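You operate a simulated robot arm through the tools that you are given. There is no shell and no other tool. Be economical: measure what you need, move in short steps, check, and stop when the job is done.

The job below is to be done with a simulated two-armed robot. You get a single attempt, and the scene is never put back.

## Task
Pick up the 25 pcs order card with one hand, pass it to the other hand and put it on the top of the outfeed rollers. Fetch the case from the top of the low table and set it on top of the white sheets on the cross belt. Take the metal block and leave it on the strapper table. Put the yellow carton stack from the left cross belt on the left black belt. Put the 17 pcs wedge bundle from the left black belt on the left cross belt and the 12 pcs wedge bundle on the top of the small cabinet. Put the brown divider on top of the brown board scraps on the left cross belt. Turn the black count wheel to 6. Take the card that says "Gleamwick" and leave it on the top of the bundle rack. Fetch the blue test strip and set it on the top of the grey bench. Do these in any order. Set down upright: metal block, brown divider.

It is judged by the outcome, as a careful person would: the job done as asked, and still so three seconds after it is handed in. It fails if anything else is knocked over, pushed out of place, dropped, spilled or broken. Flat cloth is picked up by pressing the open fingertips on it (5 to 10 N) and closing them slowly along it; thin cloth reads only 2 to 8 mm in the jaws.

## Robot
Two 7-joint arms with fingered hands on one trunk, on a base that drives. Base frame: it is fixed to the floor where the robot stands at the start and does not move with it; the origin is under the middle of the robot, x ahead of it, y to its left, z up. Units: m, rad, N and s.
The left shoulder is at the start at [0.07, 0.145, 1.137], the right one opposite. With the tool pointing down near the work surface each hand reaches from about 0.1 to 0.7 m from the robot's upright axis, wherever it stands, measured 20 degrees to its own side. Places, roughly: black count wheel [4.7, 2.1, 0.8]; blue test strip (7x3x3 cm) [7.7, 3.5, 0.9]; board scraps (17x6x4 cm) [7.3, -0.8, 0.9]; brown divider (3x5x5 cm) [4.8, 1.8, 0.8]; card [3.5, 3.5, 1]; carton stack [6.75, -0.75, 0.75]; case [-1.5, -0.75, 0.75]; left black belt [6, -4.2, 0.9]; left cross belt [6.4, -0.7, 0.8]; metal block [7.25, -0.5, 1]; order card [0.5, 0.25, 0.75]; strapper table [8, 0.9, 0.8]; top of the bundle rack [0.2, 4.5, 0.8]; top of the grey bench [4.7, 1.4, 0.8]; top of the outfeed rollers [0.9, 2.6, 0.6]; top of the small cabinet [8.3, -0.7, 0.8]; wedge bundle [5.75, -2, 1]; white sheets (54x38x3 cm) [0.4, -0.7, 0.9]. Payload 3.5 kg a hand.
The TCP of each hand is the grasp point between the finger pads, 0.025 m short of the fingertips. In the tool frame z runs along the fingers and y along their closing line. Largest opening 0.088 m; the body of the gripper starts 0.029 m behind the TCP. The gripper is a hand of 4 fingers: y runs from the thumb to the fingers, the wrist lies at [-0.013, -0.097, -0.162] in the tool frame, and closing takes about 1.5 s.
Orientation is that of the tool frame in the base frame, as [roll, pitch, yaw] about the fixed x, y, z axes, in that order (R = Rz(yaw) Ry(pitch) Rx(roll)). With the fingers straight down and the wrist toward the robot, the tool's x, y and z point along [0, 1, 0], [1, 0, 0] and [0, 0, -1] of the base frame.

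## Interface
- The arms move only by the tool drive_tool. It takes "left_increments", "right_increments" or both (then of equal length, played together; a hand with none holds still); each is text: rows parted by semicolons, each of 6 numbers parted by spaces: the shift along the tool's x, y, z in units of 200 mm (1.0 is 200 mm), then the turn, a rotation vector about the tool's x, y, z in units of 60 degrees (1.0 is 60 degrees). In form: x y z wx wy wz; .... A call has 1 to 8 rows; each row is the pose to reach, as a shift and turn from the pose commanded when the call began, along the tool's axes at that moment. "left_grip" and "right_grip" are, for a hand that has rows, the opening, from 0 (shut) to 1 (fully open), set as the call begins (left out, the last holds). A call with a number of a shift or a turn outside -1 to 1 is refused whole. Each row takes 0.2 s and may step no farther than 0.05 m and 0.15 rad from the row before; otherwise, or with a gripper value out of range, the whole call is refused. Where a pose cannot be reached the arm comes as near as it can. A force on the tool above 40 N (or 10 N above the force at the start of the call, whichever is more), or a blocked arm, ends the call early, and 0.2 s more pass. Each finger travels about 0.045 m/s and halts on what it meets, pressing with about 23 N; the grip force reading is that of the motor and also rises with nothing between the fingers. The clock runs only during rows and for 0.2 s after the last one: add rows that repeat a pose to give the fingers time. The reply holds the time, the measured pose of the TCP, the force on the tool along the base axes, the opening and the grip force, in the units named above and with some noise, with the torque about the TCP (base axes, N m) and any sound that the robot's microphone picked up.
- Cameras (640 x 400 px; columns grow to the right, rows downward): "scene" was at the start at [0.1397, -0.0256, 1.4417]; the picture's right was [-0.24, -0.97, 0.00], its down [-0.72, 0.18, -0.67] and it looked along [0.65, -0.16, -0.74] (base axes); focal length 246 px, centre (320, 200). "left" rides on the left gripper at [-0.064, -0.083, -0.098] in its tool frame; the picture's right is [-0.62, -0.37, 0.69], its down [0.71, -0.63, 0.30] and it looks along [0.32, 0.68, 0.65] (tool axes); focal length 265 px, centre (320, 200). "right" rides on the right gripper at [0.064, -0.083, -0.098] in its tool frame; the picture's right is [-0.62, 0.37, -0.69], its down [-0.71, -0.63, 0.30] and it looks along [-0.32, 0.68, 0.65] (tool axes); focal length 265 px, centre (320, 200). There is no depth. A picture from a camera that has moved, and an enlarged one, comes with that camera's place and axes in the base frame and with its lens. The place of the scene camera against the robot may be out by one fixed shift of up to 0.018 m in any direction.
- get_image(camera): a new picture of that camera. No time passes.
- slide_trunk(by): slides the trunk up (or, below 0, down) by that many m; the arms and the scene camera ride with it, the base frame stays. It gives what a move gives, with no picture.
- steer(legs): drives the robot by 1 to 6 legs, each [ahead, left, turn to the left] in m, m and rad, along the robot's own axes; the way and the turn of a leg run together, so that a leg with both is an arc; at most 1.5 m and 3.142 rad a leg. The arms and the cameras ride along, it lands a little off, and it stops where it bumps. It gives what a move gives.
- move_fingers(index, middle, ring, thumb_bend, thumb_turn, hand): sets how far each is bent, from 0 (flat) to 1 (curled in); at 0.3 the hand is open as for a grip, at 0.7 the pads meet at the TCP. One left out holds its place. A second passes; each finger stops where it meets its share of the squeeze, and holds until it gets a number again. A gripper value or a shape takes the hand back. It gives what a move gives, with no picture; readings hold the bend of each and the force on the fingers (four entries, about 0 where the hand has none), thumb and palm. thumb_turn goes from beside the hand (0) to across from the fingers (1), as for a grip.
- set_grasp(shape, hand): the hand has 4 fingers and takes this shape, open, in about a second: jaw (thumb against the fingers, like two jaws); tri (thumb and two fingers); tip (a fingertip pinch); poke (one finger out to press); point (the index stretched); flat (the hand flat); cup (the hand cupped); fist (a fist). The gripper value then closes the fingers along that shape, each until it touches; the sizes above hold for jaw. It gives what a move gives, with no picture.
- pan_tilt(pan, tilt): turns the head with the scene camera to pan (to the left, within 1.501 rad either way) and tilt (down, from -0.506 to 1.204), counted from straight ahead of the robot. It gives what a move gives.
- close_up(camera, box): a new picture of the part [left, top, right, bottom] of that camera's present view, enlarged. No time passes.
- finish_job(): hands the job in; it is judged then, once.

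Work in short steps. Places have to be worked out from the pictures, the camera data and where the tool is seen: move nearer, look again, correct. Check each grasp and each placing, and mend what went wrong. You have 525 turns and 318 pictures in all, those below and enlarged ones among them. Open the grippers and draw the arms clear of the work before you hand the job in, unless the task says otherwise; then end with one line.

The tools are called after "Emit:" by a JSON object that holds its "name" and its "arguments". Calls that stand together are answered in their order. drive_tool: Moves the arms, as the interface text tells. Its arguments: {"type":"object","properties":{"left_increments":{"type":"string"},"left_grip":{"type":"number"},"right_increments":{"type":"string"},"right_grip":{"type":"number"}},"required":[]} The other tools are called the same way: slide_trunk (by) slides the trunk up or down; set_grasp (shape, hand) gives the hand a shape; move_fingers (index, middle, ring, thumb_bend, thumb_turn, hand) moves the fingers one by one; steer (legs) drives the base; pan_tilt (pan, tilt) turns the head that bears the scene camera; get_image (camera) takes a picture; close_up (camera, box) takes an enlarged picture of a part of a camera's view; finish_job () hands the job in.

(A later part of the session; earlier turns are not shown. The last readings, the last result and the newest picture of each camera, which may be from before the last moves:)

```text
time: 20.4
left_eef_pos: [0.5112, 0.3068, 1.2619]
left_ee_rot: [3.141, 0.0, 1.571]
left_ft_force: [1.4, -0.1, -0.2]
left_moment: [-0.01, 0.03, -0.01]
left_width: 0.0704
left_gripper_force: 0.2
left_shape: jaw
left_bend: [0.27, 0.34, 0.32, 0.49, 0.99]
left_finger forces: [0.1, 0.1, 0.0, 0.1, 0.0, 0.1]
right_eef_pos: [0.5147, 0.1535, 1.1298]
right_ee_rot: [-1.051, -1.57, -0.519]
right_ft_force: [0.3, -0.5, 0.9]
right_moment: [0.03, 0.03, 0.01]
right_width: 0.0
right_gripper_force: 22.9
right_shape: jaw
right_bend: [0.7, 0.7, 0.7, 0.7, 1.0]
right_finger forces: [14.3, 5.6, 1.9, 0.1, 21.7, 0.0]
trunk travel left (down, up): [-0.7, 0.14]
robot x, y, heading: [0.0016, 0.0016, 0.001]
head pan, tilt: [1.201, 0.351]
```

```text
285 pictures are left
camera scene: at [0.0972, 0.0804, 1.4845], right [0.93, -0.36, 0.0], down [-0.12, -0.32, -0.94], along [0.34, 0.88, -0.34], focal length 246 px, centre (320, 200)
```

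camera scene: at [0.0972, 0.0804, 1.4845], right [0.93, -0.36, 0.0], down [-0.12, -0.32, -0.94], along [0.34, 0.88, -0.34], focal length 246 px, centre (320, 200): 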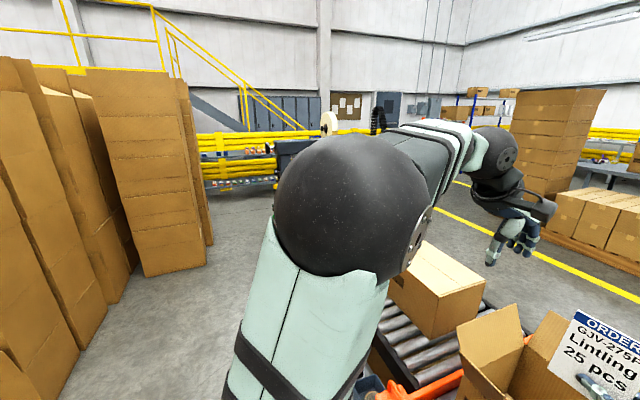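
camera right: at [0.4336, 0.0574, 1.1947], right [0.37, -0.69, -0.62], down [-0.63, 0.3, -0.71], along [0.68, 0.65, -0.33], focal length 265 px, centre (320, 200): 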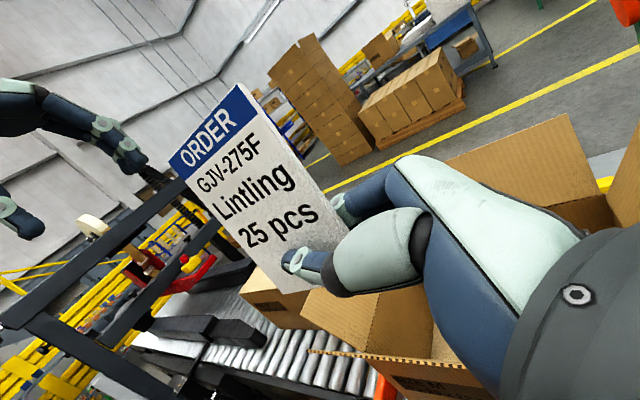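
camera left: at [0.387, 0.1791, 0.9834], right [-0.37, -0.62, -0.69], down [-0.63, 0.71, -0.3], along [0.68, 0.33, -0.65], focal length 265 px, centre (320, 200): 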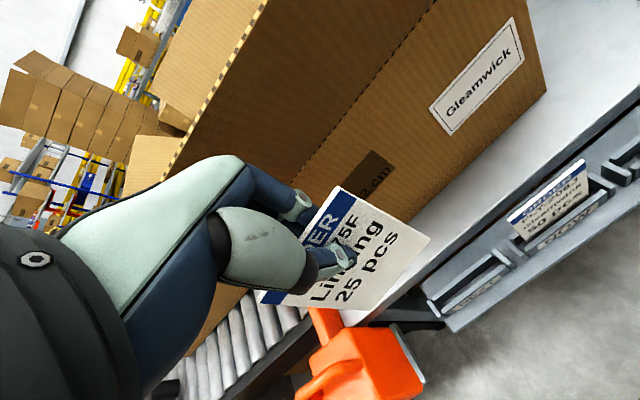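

Emit:
{"name": "steer", "arguments": {"legs": [[-0.35, 0, 0], [0, 1.2, 0]]}}

Emit:
{"name": "pan_tilt", "arguments": {"pan": 0.5, "tilt": 0.45}}

Emit:
{"name": "get_image", "arguments": {"camera": "scene"}}

Emit:
{"name": "get_image", "arguments": {"camera": "right"}}

```text
time: 28.4
left_eef_pos: [0.1501, 1.5355, 1.2624]
left_ee_rot: [3.141, -0.001, 1.589]
left_ft_force: [0.0, -0.2, -0.1]
left_moment: [0.02, -0.01, -0.01]
left_width: 0.0706
left_gripper_force: 0.1
left_shape: jaw
left_bend: [0.27, 0.34, 0.32, 0.49, 0.99]
left_finger forces: [0.1, 0.0, 0.1, 0.0, 0.0, 0.0]
right_eef_pos: [0.1562, 1.3833, 1.1312]
right_ee_rot: [-0.152, -1.57, -1.4]
right_ft_force: [-0.3, 0.3, -0.3]
right_moment: [-0.02, -0.04, -0.01]
right_width: 0.0
right_gripper_force: 23.2
right_shape: jaw
right_bend: [0.7, 0.7, 0.7, 0.7, 1.0]
right_finger forces: [14.4, 5.6, 1.8, 0.0, 21.7, 0.0]
trunk travel left (down, up): [-0.7, 0.14]
robot x, y, heading: [-0.3564, 1.2207, 0.014]
head pan, tilt: [1.201, 0.351]
```

```text
time: 29.5
left_eef_pos: [0.1502, 1.5372, 1.263]
left_ee_rot: [3.141, 0.0, 1.589]
left_ft_force: [-0.5, -0.4, 0.3]
left_moment: [0.01, 0.03, -0.01]
left_width: 0.0704
left_gripper_force: 0.0
left_shape: jaw
left_bend: [0.27, 0.34, 0.32, 0.49, 0.99]
left_finger forces: [0.1, 0.0, 0.0, 0.0, 0.0, 0.0]
right_eef_pos: [0.1553, 1.3841, 1.1315]
right_ee_rot: [-3.081, -1.57, 1.528]
right_ft_force: [0.5, -0.1, -0.6]
right_moment: [-0.03, -0.02, 0.02]
right_width: 0.0
right_gripper_force: 23.0
right_shape: jaw
right_bend: [0.7, 0.7, 0.7, 0.7, 1.0]
right_finger forces: [14.3, 5.6, 1.8, 0.0, 21.7, 0.0]
trunk travel left (down, up): [-0.7, 0.14]
robot x, y, heading: [-0.3588, 1.2207, 0.017]
head pan, tilt: [0.499, 0.45]
```

```text
284 pictures are left
camera scene: at [-0.2132, 1.2614, 1.4753], right [0.49, -0.87, 0.0], down [-0.38, -0.22, -0.9], along [0.78, 0.45, -0.44], focal length 246 px, centre (320, 200)
```

scene: 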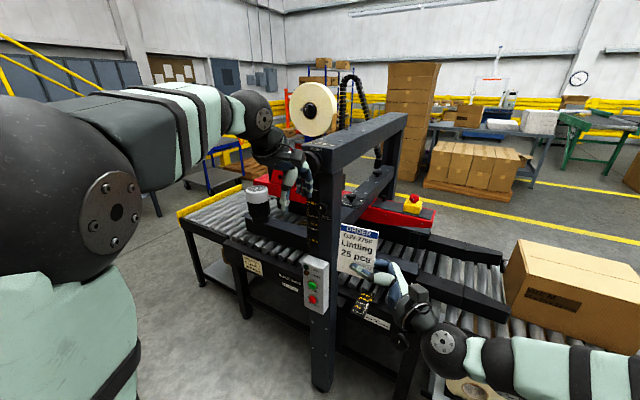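

```text
283 pictures are left
camera right: at [0.0761, 1.2841, 1.1949], right [0.38, -0.69, -0.62], down [-0.64, 0.29, -0.71], along [0.67, 0.67, -0.32], focal length 265 px, centre (320, 200)
```

right: 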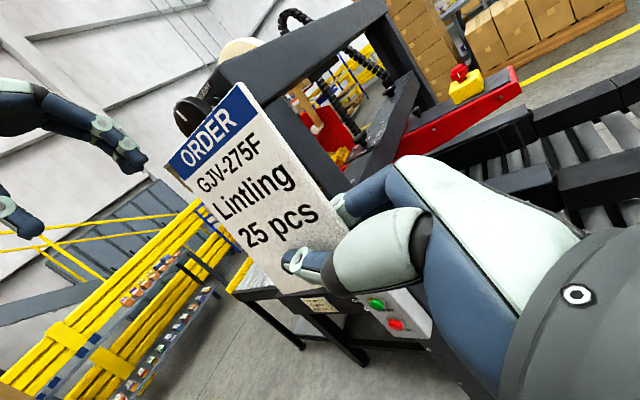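

Emit:
{"name": "steer", "arguments": {"legs": [[0, 0.8, 0]]}}

Emit:
{"name": "pan_tilt", "arguments": {"pan": 1.0, "tilt": 0.5}}

Emit:
{"name": "get_image", "arguments": {"camera": "scene"}}

```text
time: 33.8
left_eef_pos: [0.124, 2.3421, 1.2626]
left_ee_rot: [-3.141, 0.0, 1.605]
left_ft_force: [-1.0, -0.1, -0.1]
left_moment: [0.01, 0.03, 0.0]
left_width: 0.0706
left_gripper_force: 0.0
left_shape: jaw
left_bend: [0.27, 0.34, 0.32, 0.49, 0.99]
left_finger forces: [0.0, 0.1, 0.0, 0.0, 0.1, 0.0]
right_eef_pos: [0.1328, 2.1887, 1.1306]
right_ee_rot: [-1.558, -1.57, 0.02]
right_ft_force: [0.9, -0.8, 0.3]
right_moment: [-0.01, 0.0, 0.0]
right_width: 0.0
right_gripper_force: 23.5
right_shape: jaw
right_bend: [0.7, 0.7, 0.7, 0.7, 1.0]
right_finger forces: [14.3, 5.6, 1.8, 0.1, 21.7, 0.0]
trunk travel left (down, up): [-0.7, 0.14]
robot x, y, heading: [-0.3707, 2.0163, 0.032]
head pan, tilt: [0.499, 0.45]
```

```text
time: 34.7
left_eef_pos: [0.1255, 2.3421, 1.2628]
left_ee_rot: [3.141, -0.001, 1.605]
left_ft_force: [0.0, 0.2, 0.3]
left_moment: [0.01, 0.0, -0.01]
left_width: 0.0708
left_gripper_force: 0.1
left_shape: jaw
left_bend: [0.27, 0.34, 0.32, 0.49, 0.99]
left_finger forces: [0.0, 0.0, 0.1, 0.0, 0.0, 0.0]
right_eef_pos: [0.1339, 2.189, 1.131]
right_ee_rot: [-3.068, -1.57, 1.53]
right_ft_force: [-0.5, -0.5, -0.7]
right_moment: [-0.01, -0.01, -0.03]
right_width: 0.0001
right_gripper_force: 23.3
right_shape: jaw
right_bend: [0.7, 0.7, 0.7, 0.7, 1.0]
right_finger forces: [14.3, 5.6, 1.8, 0.0, 21.7, 0.1]
trunk travel left (down, up): [-0.7, 0.14]
robot x, y, heading: [-0.3797, 2.0195, 0.034]
head pan, tilt: [1.0, 0.499]
```

```text
282 pictures are left
camera scene: at [-0.2665, 2.0923, 1.4708], right [0.86, -0.51, 0.0], down [-0.25, -0.41, -0.88], along [0.45, 0.75, -0.48], focal length 246 px, centre (320, 200)
```

scene: 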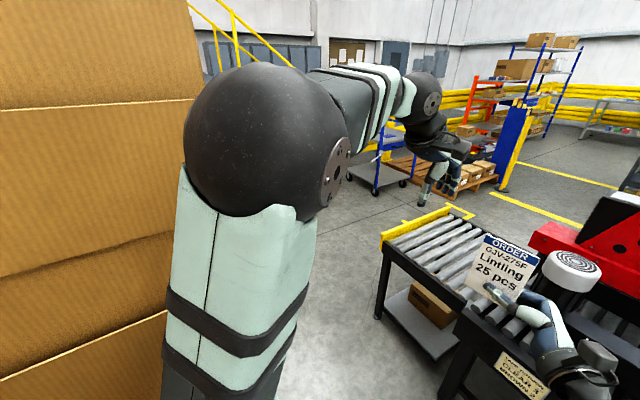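

Emit:
{"name": "steer", "arguments": {"legs": [[0.45, 0, 0], [0, 0.35, -0.03]]}}

Emit:
{"name": "pan_tilt", "arguments": {"pan": 0.25, "tilt": 0.8}}

Emit:
{"name": "get_image", "arguments": {"camera": "scene"}}

```text
time: 39.3
left_eef_pos: [0.5762, 2.6931, 1.2624]
left_ee_rot: [3.141, -0.003, 1.565]
left_ft_force: [0.1, 0.4, -0.5]
left_moment: [0.0, -0.01, -0.02]
left_width: 0.0705
left_gripper_force: 0.0
left_shape: jaw
left_bend: [0.27, 0.34, 0.32, 0.49, 0.99]
left_finger forces: [0.0, 0.0, 0.0, 0.0, 0.1, 0.0]
right_eef_pos: [0.5797, 2.5414, 1.1309]
right_ee_rot: [1.23, -1.569, -2.804]
right_ft_force: [-0.8, 0.6, 0.9]
right_moment: [-0.01, 0.01, -0.02]
right_width: 0.0001
right_gripper_force: 22.6
right_shape: jaw
right_bend: [0.7, 0.7, 0.7, 0.7, 1.0]
right_finger forces: [14.3, 5.5, 1.8, 0.0, 21.8, 0.0]
trunk travel left (down, up): [-0.7, 0.14]
robot x, y, heading: [0.0603, 2.388, -0.006]
head pan, tilt: [1.0, 0.499]
```

```text
time: 40.4
left_eef_pos: [0.5763, 2.6928, 1.2624]
left_ee_rot: [3.141, -0.001, 1.566]
left_ft_force: [-0.3, -0.5, 1.0]
left_moment: [-0.03, 0.02, 0.01]
left_width: 0.0703
left_gripper_force: 0.0
left_shape: jaw
left_bend: [0.27, 0.34, 0.32, 0.49, 0.99]
left_finger forces: [0.0, 0.1, 0.0, 0.0, 0.0, 0.0]
right_eef_pos: [0.5793, 2.5403, 1.1309]
right_ee_rot: [2.421, -1.57, 2.286]
right_ft_force: [-0.4, -0.1, 1.1]
right_moment: [-0.01, 0.0, 0.01]
right_width: 0.0001
right_gripper_force: 22.7
right_shape: jaw
right_bend: [0.7, 0.7, 0.7, 0.7, 1.0]
right_finger forces: [14.2, 5.7, 1.8, 0.0, 21.7, 0.0]
trunk travel left (down, up): [-0.7, 0.14]
robot x, y, heading: [0.0642, 2.3918, -0.005]
head pan, tilt: [0.25, 0.799]
```

```text
281 pictures are left
camera scene: at [0.2049, 2.4027, 1.4449], right [0.24, -0.97, 0.0], down [-0.7, -0.17, -0.7], along [0.68, 0.17, -0.72], focal length 246 px, centre (320, 200)
```

scene: 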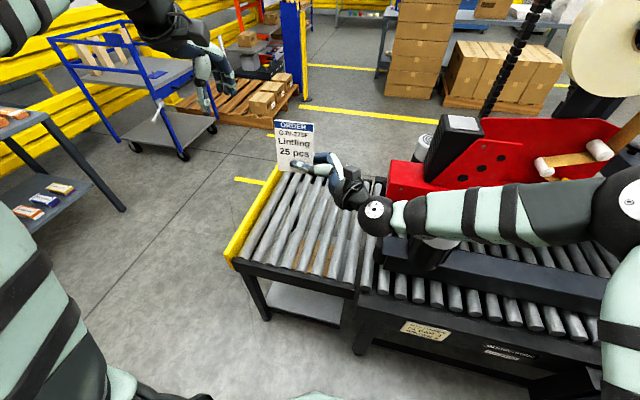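

The rollers are right ahead (centre ≈[0.84, 2.63, 0.6]). Rotate the right hand about its finger axis so the card becomes horizontal, thumb on top.

Emit:
{"name": "drive_tool", "arguments": {"right_increments": "0 0.08 0 0 0 0.14; 0 0.16 0 0 0 0.28; 0 0.24 0 0 0 0.42; 0 0.32 0 0 0 0.56; 0 0.4 0 0 0 0.7; 0 0.48 0 0 0 0.84; 0 0.55 0 0 0 0.98"}}

Emit:
{"name": "get_image", "arguments": {"camera": "scene"}}

```text
time: 42.0
left_eef_pos: [0.5777, 2.694, 1.2629]
left_ee_rot: [-3.14, 0.001, 1.565]
left_ft_force: [0.7, 0.2, -0.5]
left_moment: [0.01, 0.02, 0.01]
left_width: 0.0705
left_gripper_force: 0.0
left_shape: jaw
left_bend: [0.27, 0.34, 0.32, 0.49, 0.99]
left_finger forces: [0.0, 0.1, 0.0, 0.0, 0.0, 0.0]
right_eef_pos: [0.6921, 2.5417, 1.1302]
right_ee_rot: [-1.571, -0.54, -0.006]
right_ft_force: [-0.3, -1.0, -0.2]
right_moment: [-0.01, -0.02, 0.0]
right_width: 0.0
right_gripper_force: 23.1
right_shape: jaw
right_bend: [0.7, 0.7, 0.7, 0.7, 1.0]
right_finger forces: [14.4, 5.5, 1.8, 0.0, 21.8, 0.0]
trunk travel left (down, up): [-0.7, 0.14]
robot x, y, heading: [0.0631, 2.3894, -0.003]
head pan, tilt: [0.25, 0.799]
```

```text
280 pictures are left
camera scene: at [0.2058, 2.4033, 1.4448], right [0.24, -0.97, 0.0], down [-0.7, -0.17, -0.7], along [0.68, 0.17, -0.72], focal length 246 px, centre (320, 200)
```

scene: 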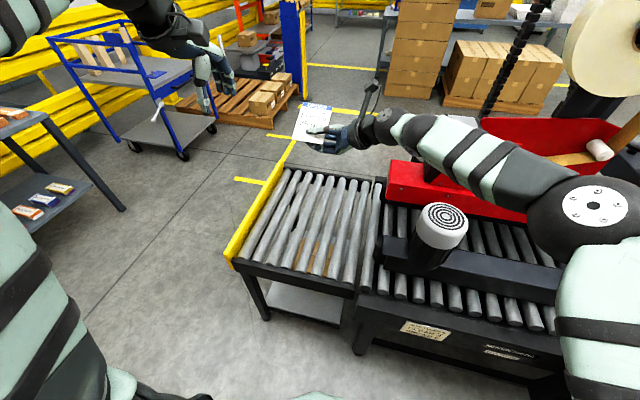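

Emit:
{"name": "drive_tool", "arguments": {"right_increments": "0 0 0 0 0 0.13; 0 0 0 0 0 0.26; 0 0 0 0 0 0.39; 0 0 0 0 0 0.516"}}

Emit:
{"name": "drive_tool", "arguments": {"right_increments": "0.03 0.2 0 -0.08 0 0; 0.06 0.4 0 -0.16 0 0; 0.1 0.6 0 -0.24 0 0; 0.15 0.8 0 -0.333 0 0; 0.175 1.0 0 -0.333 0 0"}}

Emit:
{"name": "get_image", "arguments": {"camera": "scene"}}

Emit:
{"name": "get_image", "arguments": {"camera": "right"}}

```text
time: 43.0
left_eef_pos: [0.5774, 2.695, 1.2624]
left_ee_rot: [-3.141, 0.001, 1.565]
left_ft_force: [-0.5, 0.4, 0.1]
left_moment: [-0.02, 0.0, 0.01]
left_width: 0.0704
left_gripper_force: 0.1
left_shape: jaw
left_bend: [0.27, 0.34, 0.32, 0.49, 0.99]
left_finger forces: [0.0, 0.0, 0.0, 0.1, 0.1, 0.0]
right_eef_pos: [0.6892, 2.5413, 1.1302]
right_ee_rot: [-1.573, -0.001, -0.006]
right_ft_force: [-0.3, 0.1, 0.3]
right_moment: [-0.03, 0.01, -0.03]
right_width: 0.0
right_gripper_force: 22.9
right_shape: jaw
right_bend: [0.7, 0.7, 0.7, 0.7, 1.0]
right_finger forces: [14.7, 5.3, 1.8, 0.0, 21.7, 0.0]
trunk travel left (down, up): [-0.7, 0.14]
robot x, y, heading: [0.0632, 2.3935, -0.007]
head pan, tilt: [0.25, 0.799]
```

```text
time: 44.2
left_eef_pos: [0.5771, 2.6915, 1.2619]
left_ee_rot: [-3.139, -0.002, 1.564]
left_ft_force: [0.2, -0.6, -0.1]
left_moment: [-0.01, 0.03, 0.0]
left_width: 0.0706
left_gripper_force: 0.1
left_shape: jaw
left_bend: [0.27, 0.34, 0.32, 0.49, 0.99]
left_finger forces: [0.0, 0.1, 0.0, 0.0, 0.0, 0.0]
right_eef_pos: [0.6934, 2.5238, 0.9548]
right_ee_rot: [-1.92, -0.004, -0.006]
right_ft_force: [0.0, -0.6, -0.9]
right_moment: [-0.01, 0.01, 0.0]
right_width: 0.0
right_gripper_force: 23.4
right_shape: jaw
right_bend: [0.7, 0.7, 0.7, 0.7, 1.0]
right_finger forces: [14.6, 5.4, 1.7, 0.0, 21.6, 0.1]
right hand out of reach, approached as far as the arm can: row 2, 3, 4, 5
trunk travel left (down, up): [-0.7, 0.14]
robot x, y, heading: [0.0654, 2.3917, -0.005]
head pan, tilt: [0.25, 0.799]
```

```text
279 pictures are left
camera scene: at [0.2067, 2.4011, 1.4448], right [0.24, -0.97, 0.0], down [-0.7, -0.17, -0.7], along [0.68, 0.17, -0.72], focal length 246 px, centre (320, 200)
```

scene: 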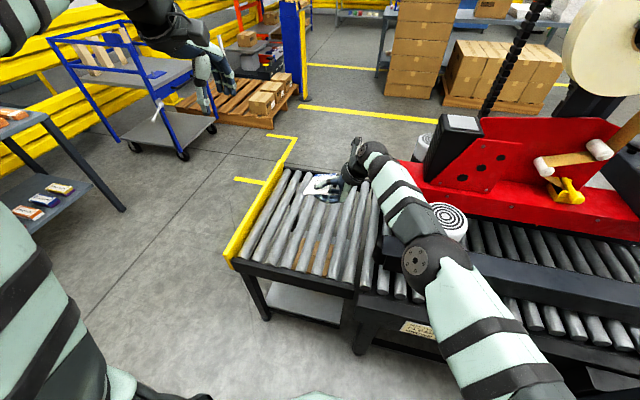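

```text
278 pictures are left
camera right: at [0.7575, 2.4583, 1.0666], right [-0.62, -0.77, -0.11], down [-0.71, 0.5, 0.49], along [-0.32, 0.38, -0.87], focal length 265 px, centre (320, 200)
```

right: 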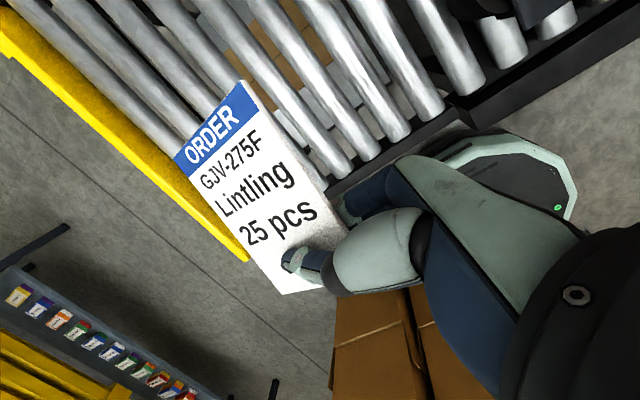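

Out of reach downward; shift the robot a bit left and lower the trunk 0.2 m.

Emit:
{"name": "steer", "arguments": {"legs": [[0.06, 0.12, 0]]}}

Emit:
{"name": "slide_trunk", "arguments": {"by": -0.2}}

Emit:
{"name": "get_image", "arguments": {"camera": "scene"}}

Emit:
{"name": "get_image", "arguments": {"camera": "right"}}

```text
time: 45.5
left_eef_pos: [0.6335, 2.8132, 1.2627]
left_ee_rot: [3.141, -0.001, 1.566]
left_ft_force: [0.7, 0.4, 0.2]
left_moment: [0.0, 0.02, 0.01]
left_width: 0.0704
left_gripper_force: 0.1
left_shape: jaw
left_bend: [0.27, 0.34, 0.32, 0.49, 0.99]
left_finger forces: [0.0, 0.1, 0.0, 0.0, 0.0, 0.0]
right_eef_pos: [0.7514, 2.6436, 0.957]
right_ee_rot: [-1.917, -0.005, -0.006]
right_ft_force: [-0.6, -0.8, -0.3]
right_moment: [0.01, 0.0, 0.0]
right_width: 0.0
right_gripper_force: 22.9
right_shape: jaw
right_bend: [0.7, 0.7, 0.7, 0.7, 1.0]
right_finger forces: [14.6, 5.4, 1.8, 0.0, 21.6, 0.0]
trunk travel left (down, up): [-0.7, 0.14]
robot x, y, heading: [0.1257, 2.5107, -0.006]
head pan, tilt: [0.25, 0.799]
```

```text
time: 47.6
left_eef_pos: [0.6349, 2.814, 1.0624]
left_ee_rot: [3.141, 0.0, 1.564]
left_ft_force: [-1.3, 0.3, -0.1]
left_moment: [0.0, -0.01, 0.02]
left_width: 0.0702
left_gripper_force: 0.0
left_shape: jaw
left_bend: [0.27, 0.34, 0.32, 0.49, 0.99]
left_finger forces: [0.1, 0.0, 0.1, 0.0, 0.0, 0.0]
right_eef_pos: [0.752, 2.6434, 0.7568]
right_ee_rot: [-1.919, -0.004, -0.004]
right_ft_force: [0.1, 0.7, 0.1]
right_moment: [-0.01, 0.0, -0.01]
right_width: 0.0
right_gripper_force: 22.8
right_shape: jaw
right_bend: [0.7, 0.7, 0.7, 0.7, 1.0]
right_finger forces: [14.7, 5.3, 1.8, 0.1, 21.7, 0.0]
trunk travel left (down, up): [-0.5, 0.34]
robot x, y, heading: [0.1234, 2.5067, -0.001]
head pan, tilt: [0.25, 0.799]
```

```text
277 pictures are left
camera scene: at [0.2647, 2.5226, 1.2449], right [0.24, -0.97, 0.0], down [-0.7, -0.17, -0.7], along [0.68, 0.17, -0.72], focal length 246 px, centre (320, 200)
```

scene: 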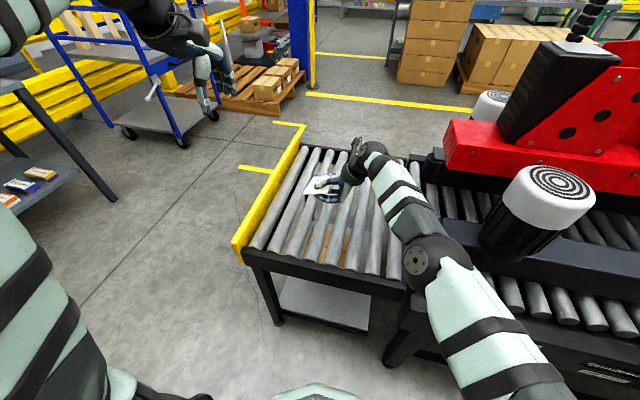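

```text
276 pictures are left
camera right: at [0.8161, 2.5799, 0.8677], right [-0.62, -0.77, -0.11], down [-0.71, 0.5, 0.48], along [-0.32, 0.38, -0.87], focal length 265 px, centre (320, 200)
```

right: 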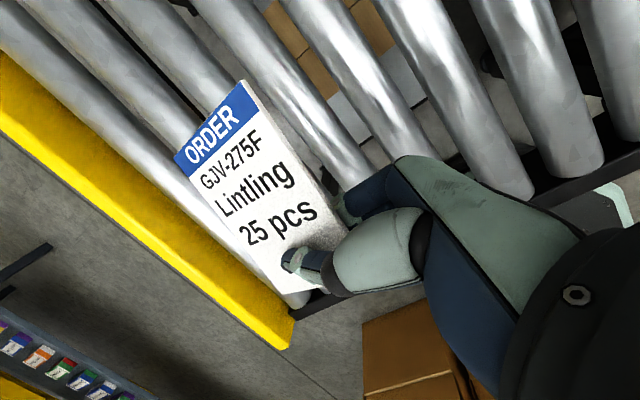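

Rollers are spaced, so better lay the long side across them: swing the hand about the vertical so its fingers point ahead.

Emit:
{"name": "drive_tool", "arguments": {"right_increments": "0 0 0 0 0.134 0.049; 0 0 0 0 0.268 0.098; 0 0 0 0 0.402 0.147; 0 0 0 0 0.536 0.196; 0 0 0 0 0.67 0.245; 0 0 0 0 0.804 0.294; 0 0 0 0 0.938 0.342"}}

Emit:
{"name": "drive_tool", "arguments": {"right_increments": "0 0 0 0 0.134 0.049; 0 0 0 0 0.268 0.098; 0 0 0 0 0.402 0.147; 0 0 0 0 0.46 0.167"}}

Emit:
{"name": "get_image", "arguments": {"camera": "scene"}}

Emit:
{"name": "get_image", "arguments": {"camera": "right"}}

```text
time: 49.2
left_eef_pos: [0.6361, 2.8153, 1.0623]
left_ee_rot: [3.14, -0.001, 1.568]
left_ft_force: [0.5, 0.0, -0.1]
left_moment: [-0.01, 0.01, 0.01]
left_width: 0.0706
left_gripper_force: 0.1
left_shape: jaw
left_bend: [0.27, 0.34, 0.32, 0.49, 0.99]
left_finger forces: [0.0, 0.0, 0.0, 0.0, 0.1, 0.1]
right_eef_pos: [0.7508, 2.6446, 0.7564]
right_ee_rot: [-1.915, -0.002, -1.052]
right_ft_force: [-0.7, 0.1, -0.9]
right_moment: [-0.01, -0.02, 0.02]
right_width: 0.0002
right_gripper_force: 23.0
right_shape: jaw
right_bend: [0.7, 0.7, 0.7, 0.7, 1.0]
right_finger forces: [14.7, 5.2, 1.8, 0.1, 21.7, 0.0]
trunk travel left (down, up): [-0.5, 0.34]
robot x, y, heading: [0.1228, 2.5084, -0.001]
head pan, tilt: [0.25, 0.799]
```

```text
time: 50.2
left_eef_pos: [0.637, 2.8125, 1.0632]
left_ee_rot: [-3.141, -0.002, 1.565]
left_ft_force: [0.1, -0.5, -0.2]
left_moment: [0.06, 0.0, 0.0]
left_width: 0.0703
left_gripper_force: 0.0
left_shape: jaw
left_bend: [0.27, 0.34, 0.32, 0.49, 0.99]
left_finger forces: [0.0, 0.0, 0.0, 0.0, 0.0, 0.0]
right_eef_pos: [0.7467, 2.601, 0.7399]
right_ee_rot: [-1.917, 0.001, -1.562]
right_ft_force: [0.1, -0.7, -0.8]
right_moment: [0.05, -0.02, 0.01]
right_width: 0.0
right_gripper_force: 22.9
right_shape: jaw
right_bend: [0.7, 0.7, 0.7, 0.7, 1.0]
right_finger forces: [14.9, 5.1, 1.7, 0.0, 21.6, 0.1]
right hand out of reach, approached as far as the arm can: row 2, 3, 4
trunk travel left (down, up): [-0.5, 0.34]
robot x, y, heading: [0.1221, 2.5094, -0.002]
head pan, tilt: [0.25, 0.799]
```

```text
275 pictures are left
camera scene: at [0.2657, 2.5208, 1.2448], right [0.24, -0.97, 0.0], down [-0.7, -0.17, -0.7], along [0.68, 0.17, -0.72], focal length 246 px, centre (320, 200)
```

scene: 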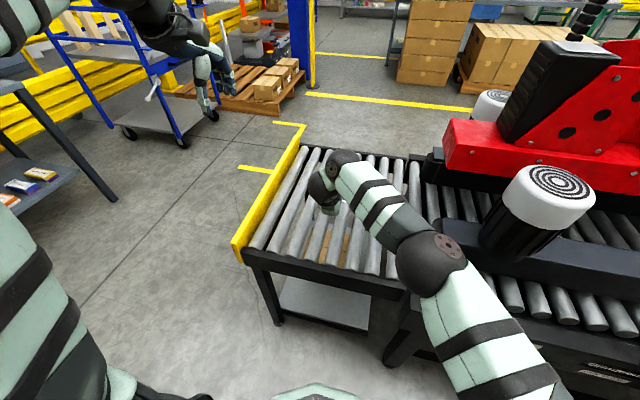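

```text
274 pictures are left
camera right: at [0.684, 2.5369, 0.8519], right [-0.78, 0.61, -0.11], down [0.49, 0.72, 0.49], along [0.38, 0.33, -0.86], focal length 265 px, centre (320, 200)
```

right: 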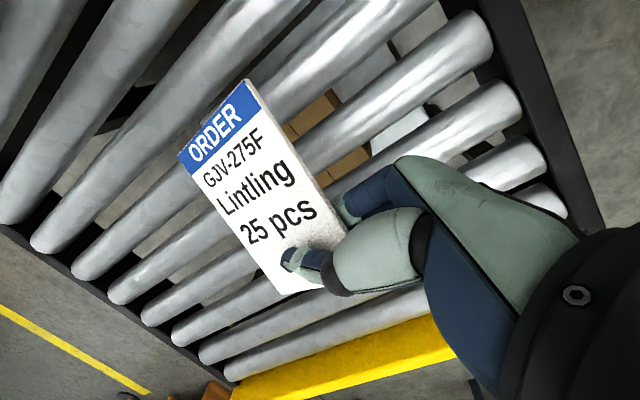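

Now lower the trunk a bit more, toward the rollers.

Emit:
{"name": "slide_trunk", "arguments": {"by": -0.07}}

Emit:
{"name": "get_image", "arguments": {"camera": "right"}}

Emit:
{"name": "get_image", "arguments": {"camera": "left"}}

```text
time: 51.3
left_eef_pos: [0.635, 2.8144, 0.9915]
left_ee_rot: [3.141, 0.0, 1.565]
left_ft_force: [-0.1, 0.0, -0.6]
left_moment: [0.02, 0.01, 0.0]
left_width: 0.0705
left_gripper_force: 0.1
left_shape: jaw
left_bend: [0.27, 0.34, 0.32, 0.49, 0.99]
left_finger forces: [0.0, 0.0, 0.0, 0.0, 0.0, 0.0]
right_eef_pos: [0.7457, 2.6031, 0.6716]
right_ee_rot: [-1.916, 0.0, -1.562]
right_ft_force: [-0.7, -0.2, 0.0]
right_moment: [0.0, 0.01, 0.01]
right_width: 0.0
right_gripper_force: 23.1
right_shape: jaw
right_bend: [0.7, 0.7, 0.7, 0.7, 1.0]
right_finger forces: [14.8, 5.1, 1.8, 0.0, 21.6, 0.1]
trunk travel left (down, up): [-0.43, 0.41]
robot x, y, heading: [0.1228, 2.5073, -0.001]
head pan, tilt: [0.25, 0.799]
```

```text
273 pictures are left
camera right: at [0.6833, 2.538, 0.7827], right [-0.78, 0.61, -0.11], down [0.49, 0.72, 0.49], along [0.38, 0.33, -0.86], focal length 265 px, centre (320, 200)
```

right: 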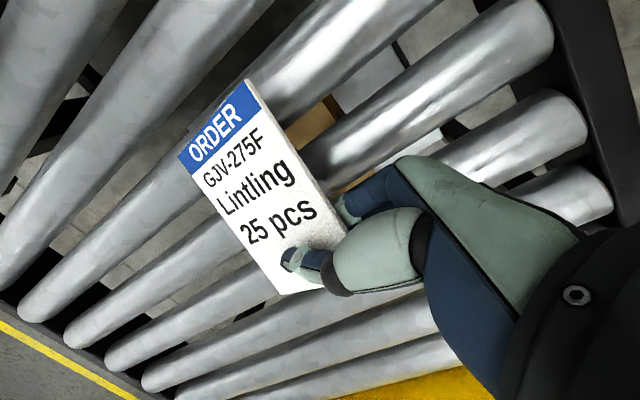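

```text
272 pictures are left
camera left: at [0.5508, 2.7502, 1.0913], right [-0.37, -0.62, -0.69], down [-0.63, 0.72, -0.3], along [0.69, 0.32, -0.65], focal length 265 px, centre (320, 200)
```

left: 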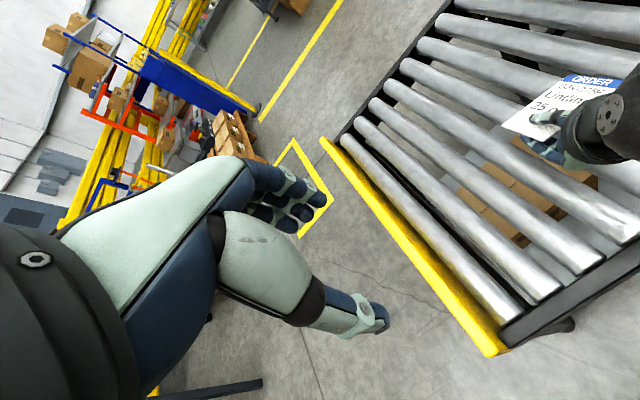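

Emit:
{"name": "drive_tool", "arguments": {"right_increments": "0 0.047 0.017 0 0 0; 0 0.094 0.034 0 0 0; 0 0.141 0.051 0 0 0"}}

Emit:
{"name": "get_image", "arguments": {"camera": "left"}}

```text
time: 52.1
left_eef_pos: [0.6319, 2.8128, 0.9952]
left_ee_rot: [3.138, -0.002, 1.566]
left_ft_force: [-0.9, -0.5, 0.4]
left_moment: [-0.01, 0.0, -0.02]
left_width: 0.0704
left_gripper_force: 0.0
left_shape: jaw
left_bend: [0.27, 0.34, 0.32, 0.49, 0.99]
left_finger forces: [0.0, 0.1, 0.0, 0.0, 0.0, 0.0]
right_eef_pos: [0.7441, 2.604, 0.6474]
right_ee_rot: [-1.906, 0.004, -1.563]
right_ft_force: [-0.8, -0.8, 24.0]
right_moment: [0.09, 0.34, 0.02]
right_width: 0.0
right_gripper_force: 22.9
right_shape: jaw
right_bend: [0.7, 0.7, 0.7, 0.7, 1.0]
right_finger forces: [10.8, 36.6, 1.5, 0.0, 27.5, 0.0]
trunk travel left (down, up): [-0.43, 0.41]
robot x, y, heading: [0.1241, 2.5119, 0.002]
head pan, tilt: [0.25, 0.799]
```

```text
271 pictures are left
camera left: at [0.5473, 2.7496, 1.0935], right [-0.37, -0.62, -0.69], down [-0.63, 0.72, -0.31], along [0.69, 0.32, -0.65], focal length 265 px, centre (320, 200)
```

left: 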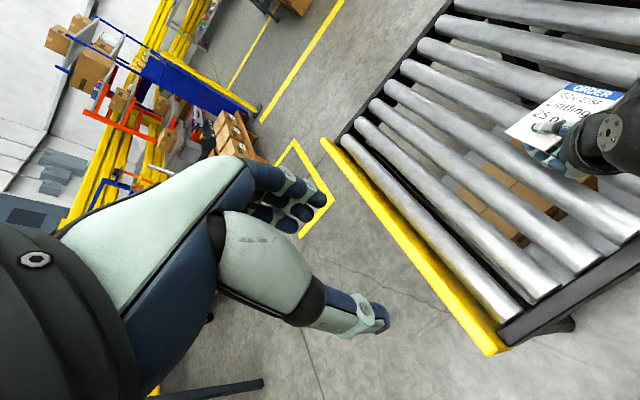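

Fingers touch a roller. Back up 6 mm, then lift only the thumb so the card rests on the sloped fingers.

Emit:
{"name": "drive_tool", "arguments": {"right_increments": "0 -0.02 -0.007 0 0 0; 0 -0.045 -0.016 0 0 0"}}

Emit:
{"name": "move_fingers", "arguments": {"hand": "right", "thumb_bend": 0.3}}

Emit:
{"name": "get_image", "arguments": {"camera": "right"}}

```text
time: 52.7
left_eef_pos: [0.6356, 2.8144, 0.9911]
left_ee_rot: [3.141, 0.0, 1.565]
left_ft_force: [-0.3, -0.1, 0.0]
left_moment: [-0.01, 0.02, 0.0]
left_width: 0.0706
left_gripper_force: 0.0
left_shape: jaw
left_bend: [0.27, 0.34, 0.32, 0.49, 0.99]
left_finger forces: [0.0, 0.1, 0.0, 0.1, 0.1, 0.0]
right_eef_pos: [0.745, 2.6022, 0.6476]
right_ee_rot: [-1.922, -0.001, -1.562]
right_ft_force: [-0.3, 0.2, 1.5]
right_moment: [-0.07, 0.0, 0.02]
right_width: 0.0
right_gripper_force: 23.1
right_shape: jaw
right_bend: [0.7, 0.7, 0.7, 0.7, 1.0]
right_finger forces: [13.8, 7.4, 2.4, 0.1, 22.5, 0.0]
trunk travel left (down, up): [-0.43, 0.41]
robot x, y, heading: [0.1237, 2.5094, -0.007]
head pan, tilt: [0.25, 0.799]
```

```text
time: 53.7
left_eef_pos: [0.6369, 2.8136, 0.9932]
left_ee_rot: [-3.141, 0.001, 1.565]
left_ft_force: [1.0, -0.2, 0.8]
left_moment: [0.01, 0.02, 0.05]
left_width: 0.0702
left_gripper_force: 0.0
left_shape: jaw
left_bend: [0.27, 0.34, 0.32, 0.49, 0.99]
left_finger forces: [0.1, 0.0, 0.0, 0.1, 0.0, 0.0]
right_eef_pos: [0.7465, 2.6028, 0.6503]
right_ee_rot: [-1.916, 0.0, -1.56]
right_ft_force: [0.0, -0.4, -0.9]
right_moment: [-0.02, -0.02, 0.0]
right_width: 0.0203
right_gripper_force: 0.2
right_shape: fingers
right_bend: [0.7, 0.7, 0.7, 0.3, 1.0]
right_finger forces: [0.1, 0.0, 0.0, 0.1, 0.0, 0.0]
trunk travel left (down, up): [-0.43, 0.41]
robot x, y, heading: [0.1241, 2.5065, -0.006]
head pan, tilt: [0.25, 0.799]
```

```text
270 pictures are left
camera right: at [0.6837, 2.5376, 0.7615], right [-0.78, 0.61, -0.11], down [0.49, 0.72, 0.49], along [0.38, 0.33, -0.86], focal length 265 px, centre (320, 200)
```

right: 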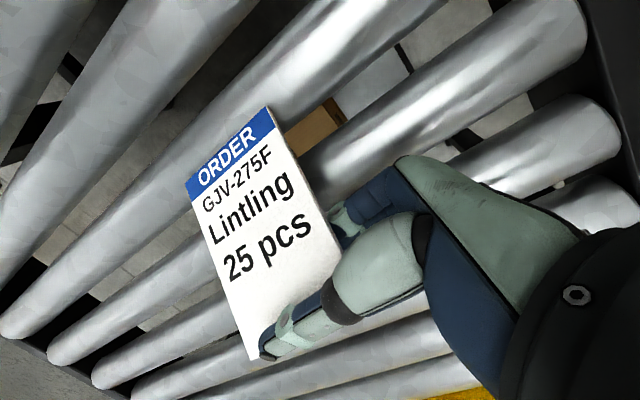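

Card lies loose now. Withdraw the hand backward slowly along its finger axis (level: back, slightly up).

Emit:
{"name": "drive_tool", "arguments": {"right_increments": "0 0 -0.1 0 0 0; 0 0 -0.2 0 0 0; 0 0 -0.3 0 0 0; 0 0 -0.4 0 0 0; 0 0 -0.5 0 0 0; 0 0 -0.6 0 0 0"}}

Emit:
{"name": "get_image", "arguments": {"camera": "right"}}

```text
time: 55.1
left_eef_pos: [0.6363, 2.8131, 0.9919]
left_ee_rot: [3.141, 0.0, 1.565]
left_ft_force: [0.3, -0.2, 0.5]
left_moment: [0.04, 0.01, 0.0]
left_width: 0.0704
left_gripper_force: 0.0
left_shape: jaw
left_bend: [0.27, 0.34, 0.32, 0.49, 0.99]
left_finger forces: [0.0, 0.0, 0.1, 0.0, 0.0, 0.0]
right_eef_pos: [0.6552, 2.6064, 0.684]
right_ee_rot: [-1.917, 0.0, -1.56]
right_ft_force: [-0.6, -0.5, -0.5]
right_moment: [0.03, 0.0, -0.02]
right_width: 0.0203
right_gripper_force: 0.1
right_shape: fingers
right_bend: [0.7, 0.7, 0.7, 0.3, 1.0]
right_finger forces: [0.2, 0.1, 0.1, 0.1, 0.0, 0.0]
right hand out of reach, approached as far as the arm can: row 5, 6
trunk travel left (down, up): [-0.43, 0.41]
robot x, y, heading: [0.1255, 2.5095, -0.005]
head pan, tilt: [0.25, 0.799]
```

```text
269 pictures are left
camera right: at [0.5931, 2.5411, 0.7954], right [-0.78, 0.61, -0.11], down [0.49, 0.72, 0.49], along [0.38, 0.33, -0.87], focal length 265 px, centre (320, 200)
```

right: 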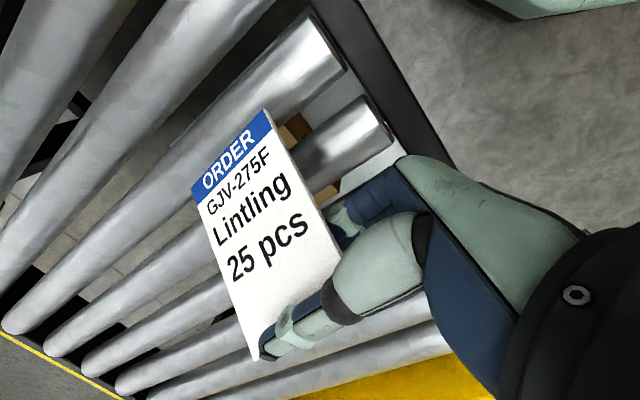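

The card rode along on the fingers. Re-grip with the thumb, move forward again and tilt the fingers 35° more downward so it slides off.

Emit:
{"name": "move_fingers", "arguments": {"hand": "right", "thumb_bend": 0.7}}

Emit:
{"name": "drive_tool", "arguments": {"right_increments": "0 -0.05 0.05 -0.12 0 0; 0 -0.1 0.15 -0.24 0 0; 0 -0.15 0.25 -0.36 0 0; 0 -0.2 0.35 -0.48 0 0; 0 -0.2 0.4 -0.58 0 0"}}

Emit:
{"name": "get_image", "arguments": {"camera": "right"}}

Emit:
{"name": "get_image", "arguments": {"camera": "left"}}

```text
time: 56.1
left_eef_pos: [0.6354, 2.8128, 0.9924]
left_ee_rot: [3.141, 0.001, 1.566]
left_ft_force: [0.0, -0.2, -0.1]
left_moment: [-0.03, 0.01, 0.01]
left_width: 0.0706
left_gripper_force: 0.0
left_shape: jaw
left_bend: [0.27, 0.34, 0.32, 0.49, 0.99]
left_finger forces: [0.0, 0.0, 0.0, 0.1, 0.0, 0.1]
right_eef_pos: [0.656, 2.6072, 0.684]
right_ee_rot: [-1.917, 0.0, -1.562]
right_ft_force: [-0.5, -0.4, -1.0]
right_moment: [-0.03, -0.01, 0.0]
right_width: 0.0006
right_gripper_force: 9.2
right_shape: fingers
right_bend: [0.7, 0.7, 0.7, 0.58, 1.0]
right_finger forces: [6.9, 0.5, 1.7, 0.0, 8.9, 0.1]
trunk travel left (down, up): [-0.43, 0.41]
robot x, y, heading: [0.121, 2.5068, -0.003]
head pan, tilt: [0.25, 0.799]
```

```text
time: 57.3
left_eef_pos: [0.6378, 2.8103, 0.9924]
left_ee_rot: [-3.138, -0.005, 1.566]
left_ft_force: [-0.3, -0.4, 0.5]
left_moment: [0.03, 0.03, 0.04]
left_width: 0.0705
left_gripper_force: 0.2
left_shape: jaw
left_bend: [0.27, 0.34, 0.32, 0.49, 0.99]
left_finger forces: [0.0, 0.0, 0.0, 0.1, 0.0, 0.0]
right_eef_pos: [0.6953, 2.5453, 0.6914]
right_ee_rot: [-2.497, 0.006, -1.563]
right_ft_force: [0.1, 0.6, -0.4]
right_moment: [0.0, 0.03, 0.0]
right_width: 0.0001
right_gripper_force: 8.8
right_shape: fingers
right_bend: [0.7, 0.7, 0.7, 0.59, 1.0]
right_finger forces: [6.3, 0.7, 1.5, 0.0, 8.5, 0.1]
right hand out of reach, approached as far as the arm can: row 2, 3, 4, 5
trunk travel left (down, up): [-0.43, 0.41]
robot x, y, heading: [0.1257, 2.5065, -0.003]
head pan, tilt: [0.25, 0.799]
```

```text
268 pictures are left
camera right: at [0.7045, 2.4799, 0.8189], right [-0.72, 0.61, 0.33], down [0.68, 0.72, 0.14], along [-0.15, 0.33, -0.93], focal length 265 px, centre (320, 200)
```

right: 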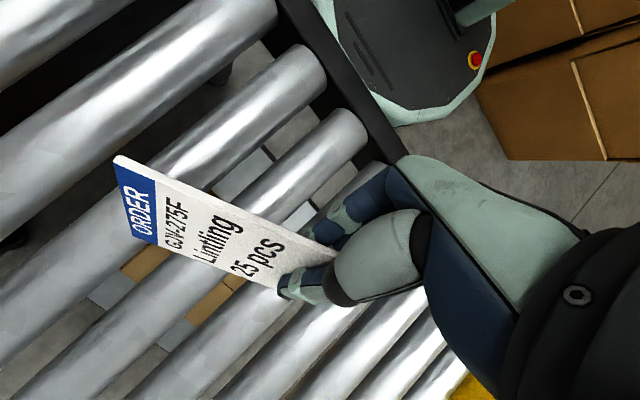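

```text
267 pictures are left
camera left: at [0.5538, 2.7469, 1.0905], right [-0.37, -0.62, -0.69], down [-0.63, 0.72, -0.3], along [0.68, 0.32, -0.65], focal length 265 px, centre (320, 200)
```

left: 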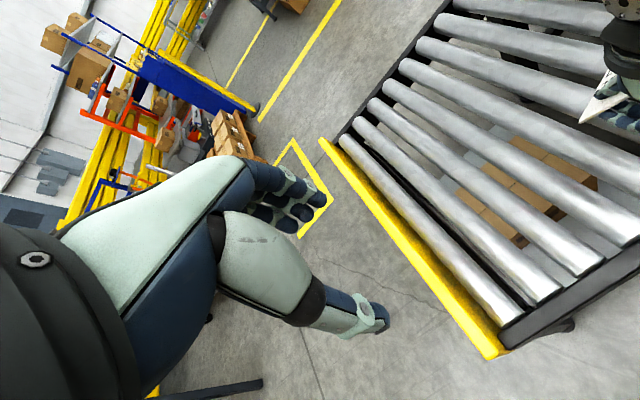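

Drive forward 8 cm, then lower until contact.

Emit:
{"name": "steer", "arguments": {"legs": [[0.08, 0.03, 0]]}}

Emit:
{"name": "slide_trunk", "arguments": {"by": -0.015}}

Emit:
{"name": "get_image", "arguments": {"camera": "right"}}

```text
time: 58.4
left_eef_pos: [0.7161, 2.8448, 0.9919]
left_ee_rot: [-3.141, -0.001, 1.568]
left_ft_force: [-0.3, 0.4, 0.2]
left_moment: [-0.01, 0.04, -0.01]
left_width: 0.0703
left_gripper_force: 0.1
left_shape: jaw
left_bend: [0.27, 0.34, 0.32, 0.49, 0.99]
left_finger forces: [0.1, 0.0, 0.1, 0.0, 0.1, 0.0]
right_eef_pos: [0.7753, 2.5777, 0.6918]
right_ee_rot: [-2.493, 0.004, -1.561]
right_ft_force: [0.1, 0.9, -0.4]
right_moment: [-0.02, -0.01, -0.01]
right_width: 0.0003
right_gripper_force: 8.9
right_shape: fingers
right_bend: [0.7, 0.7, 0.7, 0.59, 1.0]
right_finger forces: [6.4, 0.7, 1.6, 0.1, 8.5, 0.0]
trunk travel left (down, up): [-0.43, 0.41]
robot x, y, heading: [0.2042, 2.5396, -0.002]
head pan, tilt: [0.25, 0.799]
```

```text
time: 59.0
left_eef_pos: [0.716, 2.8438, 0.978]
left_ee_rot: [3.141, 0.0, 1.567]
left_ft_force: [-0.7, 0.2, -0.4]
left_moment: [-0.01, 0.02, 0.01]
left_width: 0.0702
left_gripper_force: 0.1
left_shape: jaw
left_bend: [0.27, 0.34, 0.32, 0.49, 0.99]
left_finger forces: [0.0, 0.0, 0.0, 0.1, 0.0, 0.0]
right_eef_pos: [0.7756, 2.5772, 0.6777]
right_ee_rot: [-2.492, 0.004, -1.56]
right_ft_force: [-0.9, 0.3, -0.3]
right_moment: [-0.04, -0.02, 0.02]
right_width: 0.0
right_gripper_force: 8.5
right_shape: fingers
right_bend: [0.7, 0.7, 0.7, 0.59, 1.0]
right_finger forces: [6.4, 0.8, 1.5, 0.0, 8.4, 0.0]
trunk travel left (down, up): [-0.415, 0.425]
robot x, y, heading: [0.2079, 2.5378, -0.004]
head pan, tilt: [0.25, 0.799]
```

```text
266 pictures are left
camera right: at [0.7836, 2.5124, 0.8054], right [-0.72, 0.61, 0.33], down [0.68, 0.72, 0.14], along [-0.15, 0.33, -0.93], focal length 265 px, centre (320, 200)
```

right: 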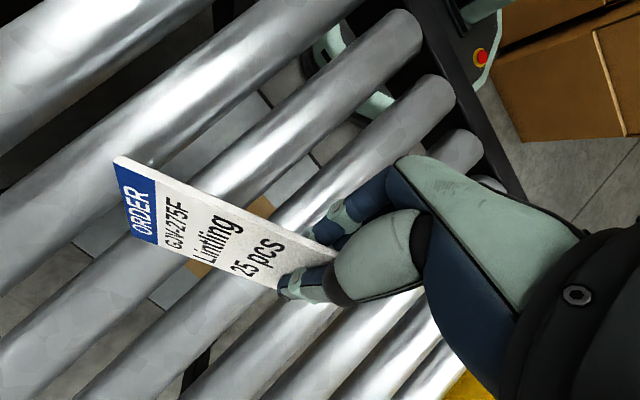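

Emit:
{"name": "slide_trunk", "arguments": {"by": -0.012}}

Emit:
{"name": "slide_trunk", "arguments": {"by": -0.008}}

```text
time: 59.6
left_eef_pos: [0.7159, 2.8437, 0.9659]
left_ee_rot: [3.141, -0.001, 1.567]
left_ft_force: [-0.3, -0.2, 0.2]
left_moment: [-0.01, 0.01, -0.01]
left_width: 0.0705
left_gripper_force: 0.1
left_shape: jaw
left_bend: [0.27, 0.34, 0.32, 0.49, 0.99]
left_finger forces: [0.1, 0.0, 0.0, 0.1, 0.0, 0.0]
right_eef_pos: [0.7742, 2.5766, 0.6655]
right_ee_rot: [-2.491, 0.004, -1.56]
right_ft_force: [0.2, 1.1, -0.6]
right_moment: [0.03, 0.01, -0.03]
right_width: 0.0
right_gripper_force: 8.6
right_shape: fingers
right_bend: [0.7, 0.7, 0.7, 0.59, 1.0]
right_finger forces: [6.5, 0.8, 1.5, 0.1, 8.4, 0.0]
trunk travel left (down, up): [-0.403, 0.437]
robot x, y, heading: [0.2054, 2.54, -0.005]
head pan, tilt: [0.25, 0.799]
```

```text
time: 60.2
left_eef_pos: [0.7168, 2.8445, 0.9566]
left_ee_rot: [3.141, 0.001, 1.568]
left_ft_force: [0.4, 0.0, 0.8]
left_moment: [0.01, 0.03, -0.01]
left_width: 0.0706
left_gripper_force: 0.1
left_shape: jaw
left_bend: [0.27, 0.34, 0.32, 0.49, 0.99]
left_finger forces: [0.0, 0.0, 0.0, 0.0, 0.0, 0.1]
right_eef_pos: [0.7748, 2.5777, 0.6579]
right_ee_rot: [-2.49, 0.004, -1.561]
right_ft_force: [0.6, -0.2, 1.1]
right_moment: [-0.04, -0.05, -0.01]
right_width: 0.0
right_gripper_force: 8.8
right_shape: fingers
right_bend: [0.7, 0.7, 0.7, 0.59, 1.0]
right_finger forces: [5.9, 0.8, 1.9, 0.0, 8.7, 0.0]
trunk travel left (down, up): [-0.395, 0.445]
robot x, y, heading: [0.2037, 2.5396, -0.005]
head pan, tilt: [0.25, 0.799]
```

Slight contact begins. Open the thumb wide so the card slides off.

Emit:
{"name": "move_fingers", "arguments": {"hand": "right", "thumb_bend": 0.2}}

Emit:
{"name": "get_image", "arguments": {"camera": "right"}}

```text
time: 61.2
left_eef_pos: [0.7163, 2.8447, 0.9576]
left_ee_rot: [-3.141, 0.001, 1.567]
left_ft_force: [-0.6, 0.1, -0.1]
left_moment: [-0.01, 0.02, -0.04]
left_width: 0.0703
left_gripper_force: 0.0
left_shape: jaw
left_bend: [0.27, 0.34, 0.32, 0.49, 0.99]
left_finger forces: [0.0, 0.0, 0.0, 0.1, 0.0, 0.0]
right_eef_pos: [0.7743, 2.576, 0.6572]
right_ee_rot: [-2.492, 0.004, -1.561]
right_ft_force: [-0.5, 0.1, -0.1]
right_moment: [0.0, 0.0, -0.02]
right_width: 0.0266
right_gripper_force: 0.1
right_shape: fingers
right_bend: [0.7, 0.7, 0.7, 0.2, 1.0]
right_finger forces: [0.0, 0.1, 0.0, 0.1, 0.1, 0.0]
trunk travel left (down, up): [-0.395, 0.445]
robot x, y, heading: [0.2047, 2.5402, -0.006]
head pan, tilt: [0.25, 0.799]
```

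```text
265 pictures are left
camera right: at [0.7839, 2.5125, 0.7853], right [-0.72, 0.61, 0.33], down [0.68, 0.72, 0.14], along [-0.15, 0.33, -0.93], focal length 265 px, centre (320, 200)
```

right: 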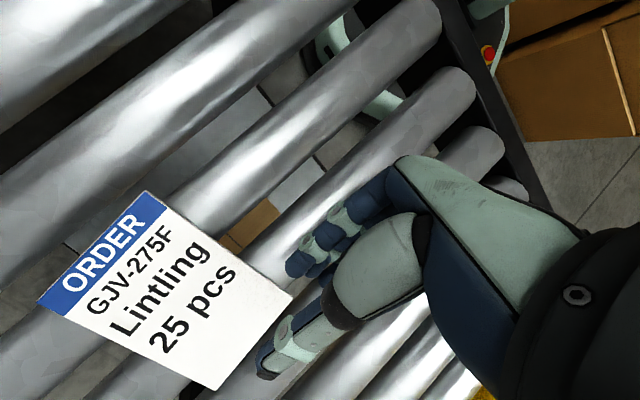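

The card slid off and lies flat on the rollers. Raise the trunk and check.

Emit:
{"name": "slide_trunk", "arguments": {"by": 0.3}}

Emit:
{"name": "get_image", "arguments": {"camera": "right"}}

```text
time: 64.2
left_eef_pos: [0.7166, 2.8439, 1.2569]
left_ee_rot: [-3.14, -0.001, 1.568]
left_ft_force: [-0.7, 0.5, -0.1]
left_moment: [-0.01, 0.02, 0.01]
left_width: 0.0704
left_gripper_force: 0.0
left_shape: jaw
left_bend: [0.27, 0.34, 0.32, 0.49, 0.99]
left_finger forces: [0.0, 0.0, 0.1, 0.1, 0.0, 0.1]
right_eef_pos: [0.7749, 2.5765, 0.9576]
right_ee_rot: [-2.492, 0.004, -1.56]
right_ft_force: [-0.3, -0.6, -0.7]
right_moment: [0.02, -0.04, 0.0]
right_width: 0.0267
right_gripper_force: 0.0
right_shape: fingers
right_bend: [0.7, 0.7, 0.7, 0.2, 1.0]
right_finger forces: [0.0, 0.0, 0.1, 0.0, 0.0, 0.1]
trunk travel left (down, up): [-0.695, 0.145]
robot x, y, heading: [0.2057, 2.5406, -0.008]
head pan, tilt: [0.25, 0.799]
```

```text
264 pictures are left
camera right: at [0.784, 2.5126, 1.0852], right [-0.72, 0.61, 0.33], down [0.68, 0.72, 0.14], along [-0.15, 0.33, -0.93], focal length 265 px, centre (320, 200)
```

right: 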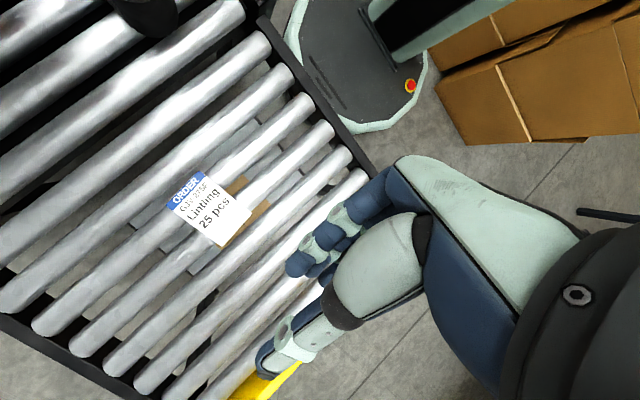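

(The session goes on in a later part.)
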